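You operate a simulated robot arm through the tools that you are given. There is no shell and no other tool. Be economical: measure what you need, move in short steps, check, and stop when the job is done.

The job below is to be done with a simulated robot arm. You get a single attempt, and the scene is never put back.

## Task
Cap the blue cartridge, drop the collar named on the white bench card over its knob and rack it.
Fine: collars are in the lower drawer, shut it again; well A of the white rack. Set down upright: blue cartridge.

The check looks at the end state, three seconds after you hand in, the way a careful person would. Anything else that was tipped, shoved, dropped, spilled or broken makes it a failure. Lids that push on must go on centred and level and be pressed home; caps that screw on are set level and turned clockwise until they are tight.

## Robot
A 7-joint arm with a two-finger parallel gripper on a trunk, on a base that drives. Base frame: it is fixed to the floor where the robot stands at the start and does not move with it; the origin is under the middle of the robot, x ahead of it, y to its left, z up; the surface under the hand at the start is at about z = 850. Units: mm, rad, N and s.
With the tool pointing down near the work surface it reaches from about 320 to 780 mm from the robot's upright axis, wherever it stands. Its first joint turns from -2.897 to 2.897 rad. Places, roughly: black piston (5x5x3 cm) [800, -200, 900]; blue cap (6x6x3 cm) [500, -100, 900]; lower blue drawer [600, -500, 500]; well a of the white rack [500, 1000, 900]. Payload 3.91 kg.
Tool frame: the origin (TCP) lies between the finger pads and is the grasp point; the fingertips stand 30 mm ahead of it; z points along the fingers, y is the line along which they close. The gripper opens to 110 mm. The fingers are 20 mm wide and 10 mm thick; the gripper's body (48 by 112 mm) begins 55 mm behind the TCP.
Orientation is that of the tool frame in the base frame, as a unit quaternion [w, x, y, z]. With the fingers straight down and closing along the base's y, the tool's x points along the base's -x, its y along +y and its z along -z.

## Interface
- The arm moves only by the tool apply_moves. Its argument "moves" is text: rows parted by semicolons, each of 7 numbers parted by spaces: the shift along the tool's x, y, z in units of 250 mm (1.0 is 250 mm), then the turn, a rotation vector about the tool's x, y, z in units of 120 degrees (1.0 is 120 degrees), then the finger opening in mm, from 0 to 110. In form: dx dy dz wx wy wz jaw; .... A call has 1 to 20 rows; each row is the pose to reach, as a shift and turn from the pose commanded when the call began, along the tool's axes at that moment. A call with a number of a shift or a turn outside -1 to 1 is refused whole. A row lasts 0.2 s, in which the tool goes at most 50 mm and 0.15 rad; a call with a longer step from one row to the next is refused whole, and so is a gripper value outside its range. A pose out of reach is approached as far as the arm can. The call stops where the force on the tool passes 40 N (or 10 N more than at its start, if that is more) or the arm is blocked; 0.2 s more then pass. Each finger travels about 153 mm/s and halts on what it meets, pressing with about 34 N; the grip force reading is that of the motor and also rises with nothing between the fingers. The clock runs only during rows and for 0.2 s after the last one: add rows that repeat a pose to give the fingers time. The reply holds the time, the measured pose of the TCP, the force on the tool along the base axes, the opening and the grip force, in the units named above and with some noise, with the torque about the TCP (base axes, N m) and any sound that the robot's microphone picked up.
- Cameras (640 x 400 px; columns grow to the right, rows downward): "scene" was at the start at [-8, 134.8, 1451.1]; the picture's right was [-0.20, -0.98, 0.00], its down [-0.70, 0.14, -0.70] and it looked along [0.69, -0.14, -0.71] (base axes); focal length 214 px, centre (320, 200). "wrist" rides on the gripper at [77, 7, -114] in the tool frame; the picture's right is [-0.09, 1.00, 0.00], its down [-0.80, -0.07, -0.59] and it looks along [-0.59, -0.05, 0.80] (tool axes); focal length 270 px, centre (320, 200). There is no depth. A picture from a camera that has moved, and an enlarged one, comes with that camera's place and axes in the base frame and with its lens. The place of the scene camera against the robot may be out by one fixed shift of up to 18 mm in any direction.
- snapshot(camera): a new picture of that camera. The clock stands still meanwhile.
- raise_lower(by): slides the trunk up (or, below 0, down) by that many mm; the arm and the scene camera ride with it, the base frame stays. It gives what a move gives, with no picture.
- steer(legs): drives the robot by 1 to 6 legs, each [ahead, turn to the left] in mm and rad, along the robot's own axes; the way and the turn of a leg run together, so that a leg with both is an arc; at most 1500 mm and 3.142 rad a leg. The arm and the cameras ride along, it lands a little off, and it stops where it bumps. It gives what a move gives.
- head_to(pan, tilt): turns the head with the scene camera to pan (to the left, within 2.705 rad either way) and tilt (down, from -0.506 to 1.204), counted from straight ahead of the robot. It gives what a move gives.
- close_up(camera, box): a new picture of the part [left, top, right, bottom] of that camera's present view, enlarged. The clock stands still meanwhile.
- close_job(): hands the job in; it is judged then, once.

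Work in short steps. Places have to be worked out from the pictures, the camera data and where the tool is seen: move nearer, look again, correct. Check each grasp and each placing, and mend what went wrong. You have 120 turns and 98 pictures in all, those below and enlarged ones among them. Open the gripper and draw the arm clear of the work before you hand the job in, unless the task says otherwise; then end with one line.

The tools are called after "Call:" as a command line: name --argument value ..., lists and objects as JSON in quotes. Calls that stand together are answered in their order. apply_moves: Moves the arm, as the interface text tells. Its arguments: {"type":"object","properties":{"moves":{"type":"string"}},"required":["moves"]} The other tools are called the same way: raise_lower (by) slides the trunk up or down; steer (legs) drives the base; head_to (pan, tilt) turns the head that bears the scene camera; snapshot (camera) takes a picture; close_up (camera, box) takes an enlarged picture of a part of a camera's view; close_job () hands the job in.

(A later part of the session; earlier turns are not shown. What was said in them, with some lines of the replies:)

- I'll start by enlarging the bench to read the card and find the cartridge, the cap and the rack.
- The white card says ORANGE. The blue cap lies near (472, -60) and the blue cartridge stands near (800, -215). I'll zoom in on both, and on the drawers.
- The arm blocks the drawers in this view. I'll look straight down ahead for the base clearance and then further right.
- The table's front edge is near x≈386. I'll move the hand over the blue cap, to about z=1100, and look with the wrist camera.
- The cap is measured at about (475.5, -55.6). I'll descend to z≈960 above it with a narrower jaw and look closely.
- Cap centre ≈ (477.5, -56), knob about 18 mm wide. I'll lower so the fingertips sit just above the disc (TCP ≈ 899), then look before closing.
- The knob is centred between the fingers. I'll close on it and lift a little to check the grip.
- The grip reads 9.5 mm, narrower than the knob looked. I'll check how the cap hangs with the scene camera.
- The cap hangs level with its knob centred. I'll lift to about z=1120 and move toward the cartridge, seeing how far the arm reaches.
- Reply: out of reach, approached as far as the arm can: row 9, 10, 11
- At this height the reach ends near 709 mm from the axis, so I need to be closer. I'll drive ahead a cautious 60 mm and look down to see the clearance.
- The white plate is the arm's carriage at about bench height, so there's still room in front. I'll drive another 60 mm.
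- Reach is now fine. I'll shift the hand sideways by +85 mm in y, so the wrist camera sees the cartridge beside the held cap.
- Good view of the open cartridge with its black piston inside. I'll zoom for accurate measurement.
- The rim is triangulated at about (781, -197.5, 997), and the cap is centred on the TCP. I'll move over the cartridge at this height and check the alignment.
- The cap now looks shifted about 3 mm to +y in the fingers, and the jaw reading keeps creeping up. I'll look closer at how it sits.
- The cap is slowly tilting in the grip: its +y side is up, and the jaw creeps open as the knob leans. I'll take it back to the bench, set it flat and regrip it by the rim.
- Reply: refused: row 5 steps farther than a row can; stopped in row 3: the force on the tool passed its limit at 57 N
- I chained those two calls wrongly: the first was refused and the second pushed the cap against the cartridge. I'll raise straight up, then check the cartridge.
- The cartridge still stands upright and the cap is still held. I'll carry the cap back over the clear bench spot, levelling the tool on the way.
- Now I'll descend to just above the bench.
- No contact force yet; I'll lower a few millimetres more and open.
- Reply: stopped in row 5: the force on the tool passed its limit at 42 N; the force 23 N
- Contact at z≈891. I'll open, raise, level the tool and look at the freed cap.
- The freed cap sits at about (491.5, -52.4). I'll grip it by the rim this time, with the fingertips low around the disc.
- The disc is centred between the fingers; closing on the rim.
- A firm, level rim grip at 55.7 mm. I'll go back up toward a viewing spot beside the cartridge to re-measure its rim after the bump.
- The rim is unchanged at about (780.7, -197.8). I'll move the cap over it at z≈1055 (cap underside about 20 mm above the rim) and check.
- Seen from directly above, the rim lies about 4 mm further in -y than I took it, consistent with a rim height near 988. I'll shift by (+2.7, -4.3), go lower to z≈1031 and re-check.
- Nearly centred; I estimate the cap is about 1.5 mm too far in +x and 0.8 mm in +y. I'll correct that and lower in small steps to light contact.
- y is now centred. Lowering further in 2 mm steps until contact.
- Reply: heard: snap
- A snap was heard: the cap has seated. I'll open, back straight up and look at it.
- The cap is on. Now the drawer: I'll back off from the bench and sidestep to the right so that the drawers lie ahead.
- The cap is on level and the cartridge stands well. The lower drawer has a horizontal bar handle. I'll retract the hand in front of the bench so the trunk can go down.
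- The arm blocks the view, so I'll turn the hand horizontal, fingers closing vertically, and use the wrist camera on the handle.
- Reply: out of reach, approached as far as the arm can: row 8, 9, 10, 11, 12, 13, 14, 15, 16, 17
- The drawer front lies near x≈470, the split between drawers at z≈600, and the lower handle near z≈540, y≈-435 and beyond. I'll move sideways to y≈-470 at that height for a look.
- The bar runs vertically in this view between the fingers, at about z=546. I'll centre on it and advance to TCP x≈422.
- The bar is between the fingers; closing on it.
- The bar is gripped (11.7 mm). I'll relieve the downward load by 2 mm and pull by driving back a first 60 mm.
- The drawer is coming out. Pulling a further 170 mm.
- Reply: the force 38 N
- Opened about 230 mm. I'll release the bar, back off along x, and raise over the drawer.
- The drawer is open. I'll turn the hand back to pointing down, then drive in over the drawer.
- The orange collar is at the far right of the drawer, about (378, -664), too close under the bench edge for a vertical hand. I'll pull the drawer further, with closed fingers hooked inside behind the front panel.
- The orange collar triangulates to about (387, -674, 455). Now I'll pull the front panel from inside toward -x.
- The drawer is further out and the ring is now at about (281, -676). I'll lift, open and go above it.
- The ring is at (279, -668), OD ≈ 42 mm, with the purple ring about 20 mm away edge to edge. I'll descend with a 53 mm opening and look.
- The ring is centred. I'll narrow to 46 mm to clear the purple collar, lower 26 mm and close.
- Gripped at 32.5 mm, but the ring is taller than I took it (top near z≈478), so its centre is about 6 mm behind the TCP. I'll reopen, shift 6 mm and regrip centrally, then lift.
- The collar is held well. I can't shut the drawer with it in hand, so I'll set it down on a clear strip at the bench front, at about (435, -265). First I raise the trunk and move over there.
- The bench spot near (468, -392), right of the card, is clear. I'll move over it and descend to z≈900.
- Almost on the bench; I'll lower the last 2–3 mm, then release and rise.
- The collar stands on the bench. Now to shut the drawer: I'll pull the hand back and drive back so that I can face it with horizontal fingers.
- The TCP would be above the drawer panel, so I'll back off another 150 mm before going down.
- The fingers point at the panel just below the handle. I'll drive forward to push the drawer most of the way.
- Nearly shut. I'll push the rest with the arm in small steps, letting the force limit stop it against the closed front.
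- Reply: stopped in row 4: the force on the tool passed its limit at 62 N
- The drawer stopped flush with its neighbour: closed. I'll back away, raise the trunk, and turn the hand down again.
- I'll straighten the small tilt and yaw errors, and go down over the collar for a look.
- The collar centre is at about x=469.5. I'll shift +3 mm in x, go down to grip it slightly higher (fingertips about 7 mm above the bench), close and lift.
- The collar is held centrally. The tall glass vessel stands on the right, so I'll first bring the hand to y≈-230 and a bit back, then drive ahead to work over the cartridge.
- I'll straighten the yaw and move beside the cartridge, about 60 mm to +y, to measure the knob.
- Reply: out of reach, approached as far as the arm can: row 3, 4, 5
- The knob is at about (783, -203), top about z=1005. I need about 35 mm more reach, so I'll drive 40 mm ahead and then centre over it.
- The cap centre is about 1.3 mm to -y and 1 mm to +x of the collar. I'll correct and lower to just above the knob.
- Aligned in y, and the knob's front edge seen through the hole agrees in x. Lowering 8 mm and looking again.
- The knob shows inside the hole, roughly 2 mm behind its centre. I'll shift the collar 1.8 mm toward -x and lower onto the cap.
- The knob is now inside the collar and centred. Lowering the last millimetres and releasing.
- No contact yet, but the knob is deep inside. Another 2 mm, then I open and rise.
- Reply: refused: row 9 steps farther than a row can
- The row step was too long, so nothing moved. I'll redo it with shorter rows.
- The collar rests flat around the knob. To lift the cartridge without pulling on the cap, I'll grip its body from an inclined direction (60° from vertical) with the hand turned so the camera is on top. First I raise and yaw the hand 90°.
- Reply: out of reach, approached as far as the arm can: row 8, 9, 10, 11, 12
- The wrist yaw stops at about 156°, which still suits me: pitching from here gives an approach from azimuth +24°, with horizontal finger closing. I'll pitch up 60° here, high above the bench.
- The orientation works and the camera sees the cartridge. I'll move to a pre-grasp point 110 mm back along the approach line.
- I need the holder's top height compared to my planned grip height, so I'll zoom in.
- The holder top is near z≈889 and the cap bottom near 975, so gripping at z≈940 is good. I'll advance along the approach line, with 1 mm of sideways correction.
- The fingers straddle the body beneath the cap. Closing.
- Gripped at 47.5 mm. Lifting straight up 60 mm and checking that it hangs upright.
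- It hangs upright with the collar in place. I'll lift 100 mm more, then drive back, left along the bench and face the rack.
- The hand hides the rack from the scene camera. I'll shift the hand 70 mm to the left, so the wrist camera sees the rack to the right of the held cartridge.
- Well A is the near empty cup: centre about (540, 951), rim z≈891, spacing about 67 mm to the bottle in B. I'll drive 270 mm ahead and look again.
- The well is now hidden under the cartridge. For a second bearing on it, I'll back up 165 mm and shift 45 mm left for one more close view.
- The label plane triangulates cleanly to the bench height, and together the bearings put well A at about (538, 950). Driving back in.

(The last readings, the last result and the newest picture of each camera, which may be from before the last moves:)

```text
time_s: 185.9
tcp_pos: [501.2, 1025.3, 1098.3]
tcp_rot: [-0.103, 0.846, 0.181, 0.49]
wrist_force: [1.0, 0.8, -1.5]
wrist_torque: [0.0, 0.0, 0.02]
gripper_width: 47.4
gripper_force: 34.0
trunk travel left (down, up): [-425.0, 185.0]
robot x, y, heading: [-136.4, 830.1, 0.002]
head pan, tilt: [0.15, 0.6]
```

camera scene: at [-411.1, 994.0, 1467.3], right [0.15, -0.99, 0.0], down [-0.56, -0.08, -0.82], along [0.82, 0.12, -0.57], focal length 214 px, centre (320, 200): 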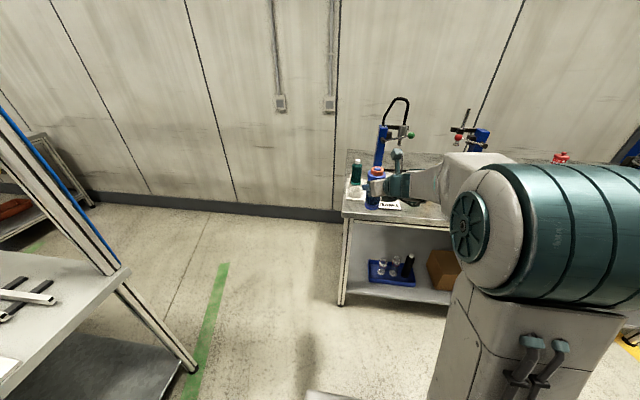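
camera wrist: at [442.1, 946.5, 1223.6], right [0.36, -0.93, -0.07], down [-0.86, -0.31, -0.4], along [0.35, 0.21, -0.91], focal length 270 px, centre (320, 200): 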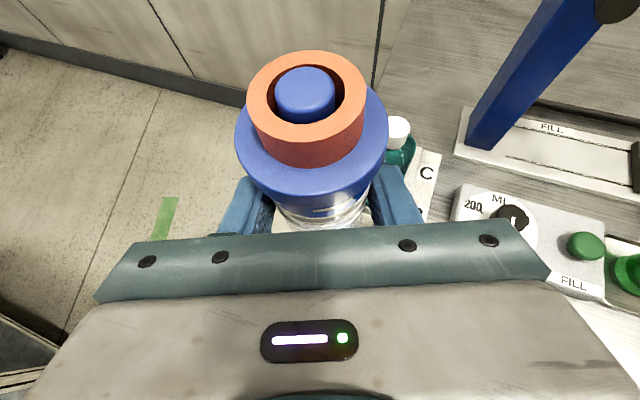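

I'll move over the well, then lower until the cartridge bottom is about 15 mm above the rim, and check with the scene camera.

Call:
apply_moves --moves "0.002 0.11 0.004 0 0 0 30; 0.004 0.22 0.008 0 0 0 30; 0.006 0.335 0.012 0 0 0 30; 0.006 0.335 0.012 0 0 0 30; -0.12 0.335 0.084 0 0 0 30; -0.244 0.335 0.156 0 0 0 30; -0.368 0.335 0.227 0 0 0 30; -0.368 0.335 0.227 0 0 0 30"

Call:
head_to --pan 0.05 --tilt 0.65

Call:
snapshot --camera "scene"

```text
time_s: 187.7
tcp_pos: [537.1, 947.9, 991.1]
tcp_rot: [-0.103, 0.846, 0.181, 0.49]
wrist_force: [0.5, -0.1, -2.4]
wrist_torque: [-0.01, -0.01, -0.01]
gripper_width: 47.6
gripper_force: 33.8
trunk travel left (down, up): [-425.0, 185.0]
robot x, y, heading: [-133.8, 831.8, 0.005]
head pan, tilt: [0.15, 0.6]
```

```text
time_s: 188.3
tcp_pos: [535.9, 949.6, 990.7]
tcp_rot: [-0.103, 0.846, 0.181, 0.49]
wrist_force: [0.0, 0.2, -1.9]
wrist_torque: [0.0, -0.02, 0.01]
gripper_width: 47.4
gripper_force: 34.3
trunk travel left (down, up): [-425.0, 185.0]
robot x, y, heading: [-134.6, 829.9, -0.001]
head pan, tilt: [0.051, 0.649]
```

```text
8 pictures are left
camera scene: at [-137.0, 985.0, 1463.0], right [0.05, -1.0, 0.0], down [-0.6, -0.03, -0.8], along [0.8, 0.04, -0.6], focal length 214 px, centre (320, 200)
```

scene: 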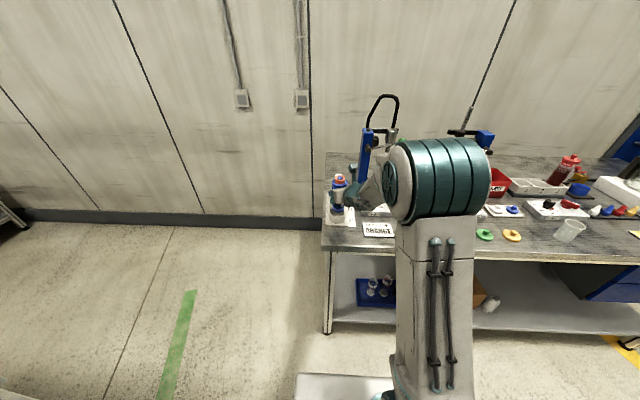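

Call:
close_up --camera "scene" --box '[320, 165, 376, 235]'

```text
5.71 times, centred on (348, 200) of scene
camera zoom: at [-137.0, 985.0, 1463.0], right [0.05, -1.0, 0.0], down [-0.6, -0.03, -0.8], along [0.8, 0.04, -0.6], focal length 1226 px, centre (160, 200)
```

zoom: 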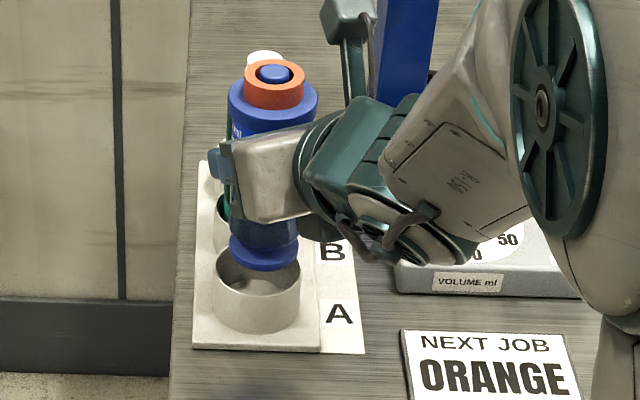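

The scene zoom shows the cartridge base about 4.5 mm to the right (-y) of the cup centre. I'll correct that, lower 10 mm and look again.

Call:
apply_moves --moves "0.0037 -0.0168 0.0064 0 0 0 30; 0.0037 -0.0168 0.0064 0 0 0 30; -0.0136 -0.0168 0.0163 0 0 0 30; -0.0309 -0.0168 0.0263 0 0 0 30; -0.0309 -0.0168 0.0263 0 0 0 30"

Call:
close_up --camera "scene" --box '[332, 185, 372, 230]'

```text
time_s: 189.5
tcp_pos: [536.4, 954.8, 980.7]
tcp_rot: [-0.103, 0.847, 0.181, 0.49]
wrist_force: [-0.2, -0.2, -1.7]
wrist_torque: [0.01, -0.04, 0.0]
gripper_width: 47.5
gripper_force: 33.1
trunk travel left (down, up): [-425.0, 185.0]
robot x, y, heading: [-137.2, 831.4, 0.007]
head pan, tilt: [0.051, 0.649]
```

```text
8.89 times, centred on (352, 208) of scene
camera zoom: at [-137.0, 985.0, 1463.0], right [0.05, -1.0, 0.0], down [-0.6, -0.03, -0.8], along [0.8, 0.04, -0.6], focal length 1906 px, centre (36, 133)
```

zoom: 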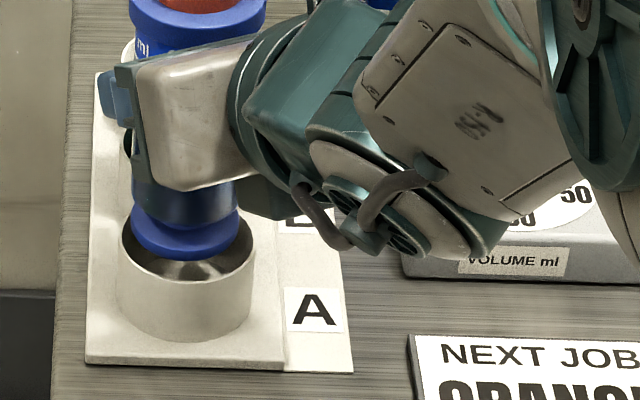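

Now aligned within 1.5 mm to the left and well aligned in depth. A small correction, then I lower 15 mm into the cup.

Call:
apply_moves --moves "-0.0012 0.0055 -0.0021 0 0 0 30; -0.0012 0.0055 -0.0021 0 0 0 30; -0.0185 0.0055 0.0079 0 0 0 30; -0.0359 0.0055 0.0178 0 0 0 30; -0.0532 0.0055 0.0278 0 0 0 30; -0.0532 0.0055 0.0278 0 0 0 30"

Call:
close_up --camera "scene" --box '[332, 185, 372, 230]'

```text
time_s: 190.9
tcp_pos: [536.0, 953.1, 965.9]
tcp_rot: [-0.103, 0.846, 0.181, 0.49]
wrist_force: [-0.4, -0.9, -1.8]
wrist_torque: [-0.03, 0.03, 0.02]
gripper_width: 47.7
gripper_force: 33.8
trunk travel left (down, up): [-425.0, 185.0]
robot x, y, heading: [-136.9, 831.4, 0.003]
head pan, tilt: [0.051, 0.649]
```

```text
8.89 times, centred on (352, 208) of scene
camera zoom: at [-137.0, 985.0, 1463.0], right [0.05, -1.0, 0.0], down [-0.6, -0.03, -0.8], along [0.8, 0.04, -0.6], focal length 1906 px, centre (36, 133)
```

zoom: 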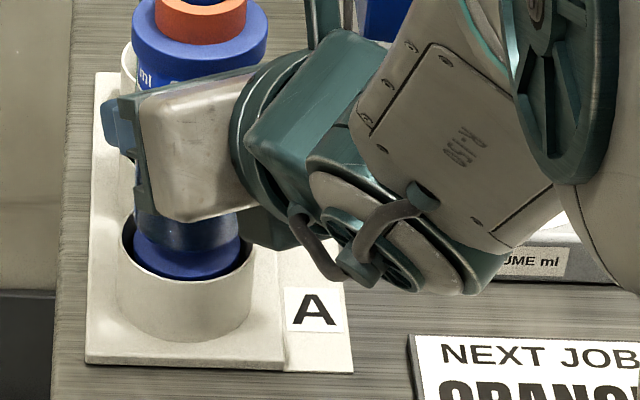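

The base has entered the cup, centred. Lowering to the bottom, the last part in 1–2 mm steps.

Call:
apply_moves --moves "-0.0208 0 0.012 0 0 0 30; -0.0416 0 0.0239 0 0 0 30; -0.0624 0 0.0359 0 0 0 30; -0.0693 0 0.0399 0 0 0 30; -0.0762 0 0.0438 0 0 0 30; -0.0762 0 0.0438 0 0 0 30"

```text
time_s: 192.3
tcp_pos: [537.1, 952.8, 944.0]
tcp_rot: [-0.104, 0.846, 0.181, 0.49]
wrist_force: [0.3, 0.2, -1.4]
wrist_torque: [0.04, -0.01, 0.01]
gripper_width: 47.7
gripper_force: 34.0
trunk travel left (down, up): [-425.0, 185.0]
robot x, y, heading: [-133.5, 832.6, 0.003]
head pan, tilt: [0.051, 0.649]
```

Call:
apply_moves --moves "-0.0069 0 0.004 0 0 0 30; -0.0104 0 0.006 0 0 0 30; -0.0139 0 0.008 0 0 0 30; -0.0173 0 0.01 0 0 0 30; -0.0173 0 0.01 0 0 0 30"

```text
time_s: 193.5
tcp_pos: [536.5, 951.8, 942.0]
tcp_rot: [-0.104, 0.845, 0.181, 0.492]
wrist_force: [-0.5, -0.4, 9.1]
wrist_torque: [0.02, 0.1, -0.02]
gripper_width: 47.7
gripper_force: 33.5
trunk travel left (down, up): [-425.0, 185.0]
robot x, y, heading: [-137.2, 834.0, 0.003]
head pan, tilt: [0.051, 0.649]
```

Contact with the well bottom (9 N). I'll open, let it settle, and withdraw along the approach line.

Call:
apply_moves --moves "0 0 0 0 0 0 52; 0 0 0 0 0 0 60; 0 0 0 0 0 0 70; 0 0 -0.06 0 0 0 70; 0 0 -0.18 0 0 0 70; 0 0 -0.34 0 0 0 70; 0 0 -0.5 0 0 0 70; 0 0 -0.5 0 0 0 70"

Call:
snapshot --camera "wrist"

```text
time_s: 195.3
tcp_pos: [436.7, 909.3, 1001.0]
tcp_rot: [-0.104, 0.847, 0.181, 0.49]
wrist_force: [0.8, 0.0, -0.4]
wrist_torque: [0.0, -0.01, 0.01]
gripper_width: 69.9
gripper_force: 0.0
trunk travel left (down, up): [-425.0, 185.0]
robot x, y, heading: [-135.3, 837.4, 0.006]
head pan, tilt: [0.051, 0.649]
```

```text
4 pictures are left
camera wrist: at [384.0, 876.8, 1125.5], right [0.37, -0.93, -0.07], down [-0.86, -0.31, -0.4], along [0.35, 0.21, -0.91], focal length 270 px, centre (320, 200)
```

wrist: 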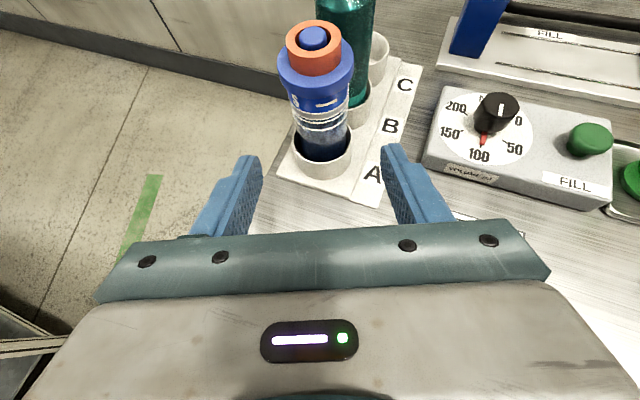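

The cartridge stands upright in well A with the collar in place. I'll drive back clear and take a last look at the bench and the drawer.

Call:
steer --legs '[[-450, 0]]'

Call:
head_to --pan -0.75 --tilt 0.5

Call:
snapshot --camera "scene"

```text
time_s: 198.1
tcp_pos: [-13.3, 907.5, 1001.5]
tcp_rot: [-0.104, 0.846, 0.182, 0.49]
wrist_force: [-0.5, 0.5, -0.1]
wrist_torque: [0.01, -0.01, 0.03]
gripper_width: 70.0
gripper_force: 0.1
trunk travel left (down, up): [-425.0, 185.0]
robot x, y, heading: [-583.6, 832.2, 0.005]
head pan, tilt: [0.051, 0.649]
```

```text
time_s: 199.2
tcp_pos: [-12.5, 907.0, 1000.1]
tcp_rot: [-0.104, 0.846, 0.182, 0.49]
wrist_force: [0.2, 0.0, 0.0]
wrist_torque: [0.02, 0.0, 0.0]
gripper_width: 69.9
gripper_force: 0.0
trunk travel left (down, up): [-425.0, 185.0]
robot x, y, heading: [-588.6, 835.5, 0.002]
head pan, tilt: [-0.75, 0.499]
```

```text
3 pictures are left
camera scene: at [-607.3, 917.2, 1476.4], right [-0.68, -0.73, 0.0], down [-0.35, 0.33, -0.88], along [0.64, -0.6, -0.48], focal length 214 px, centre (320, 200)
```

scene: 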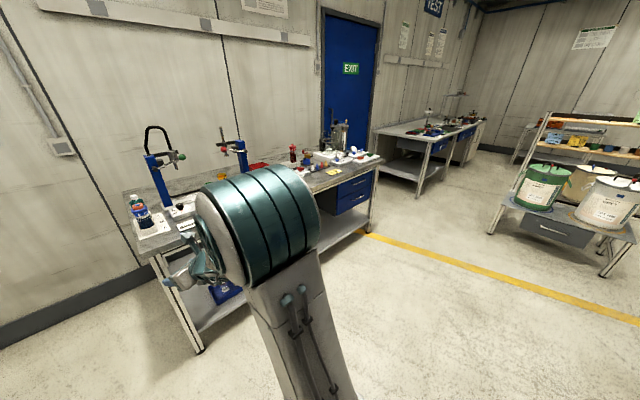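

Call:
close_up --camera "scene" --box '[280, 130, 390, 220]'

Call:
close_up --camera "scene" --box '[120, 175, 200, 245]'

```text
4.44 times, centred on (335, 175) of scene
camera zoom: at [-607.3, 917.2, 1476.4], right [-0.68, -0.73, 0.0], down [-0.35, 0.33, -0.88], along [0.64, -0.6, -0.48], focal length 953 px, centre (253, 311)
```

zoom: 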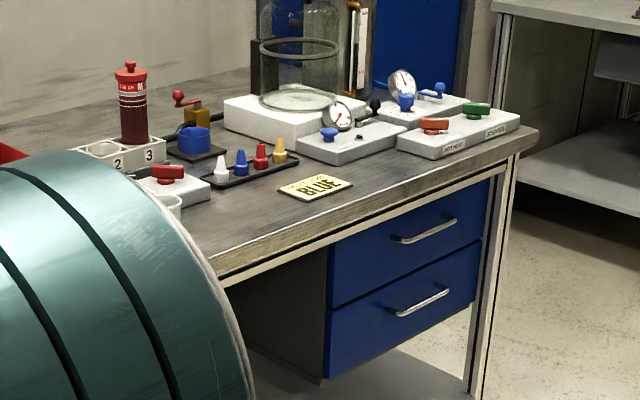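

```text
5.71 times, centred on (160, 210) of scene
camera zoom: at [-607.3, 917.2, 1476.4], right [-0.68, -0.73, 0.0], down [-0.35, 0.33, -0.88], along [0.64, -0.6, -0.48], focal length 1226 px, centre (1234, 143)
```

zoom: 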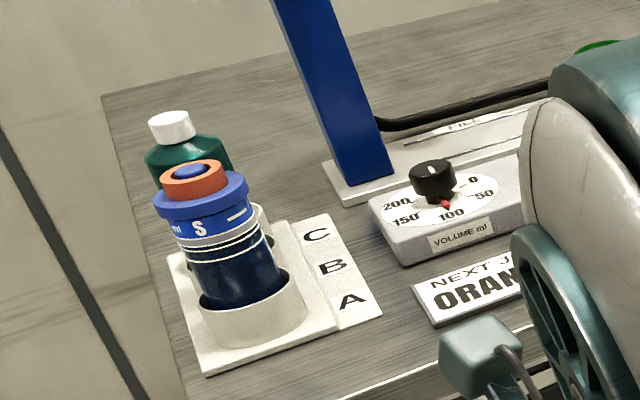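

The drawer is shut and everything on the bench stands in place. The capped, collared cartridge is upright in well A, the gripper is open and the arm is clear, so I'm handing in.

Call:
close_job

```text
The job is handed in.
```

The blue cartridge is capped (the cap snapped on level), has the orange collar named on the white card over its knob, and stands upright in well A of the white rack; the lower drawer is shut. On the way I bumped the cap against the cartridge once, but the cartridge stayed upright and nothing else looked disturbed in the final pictures.
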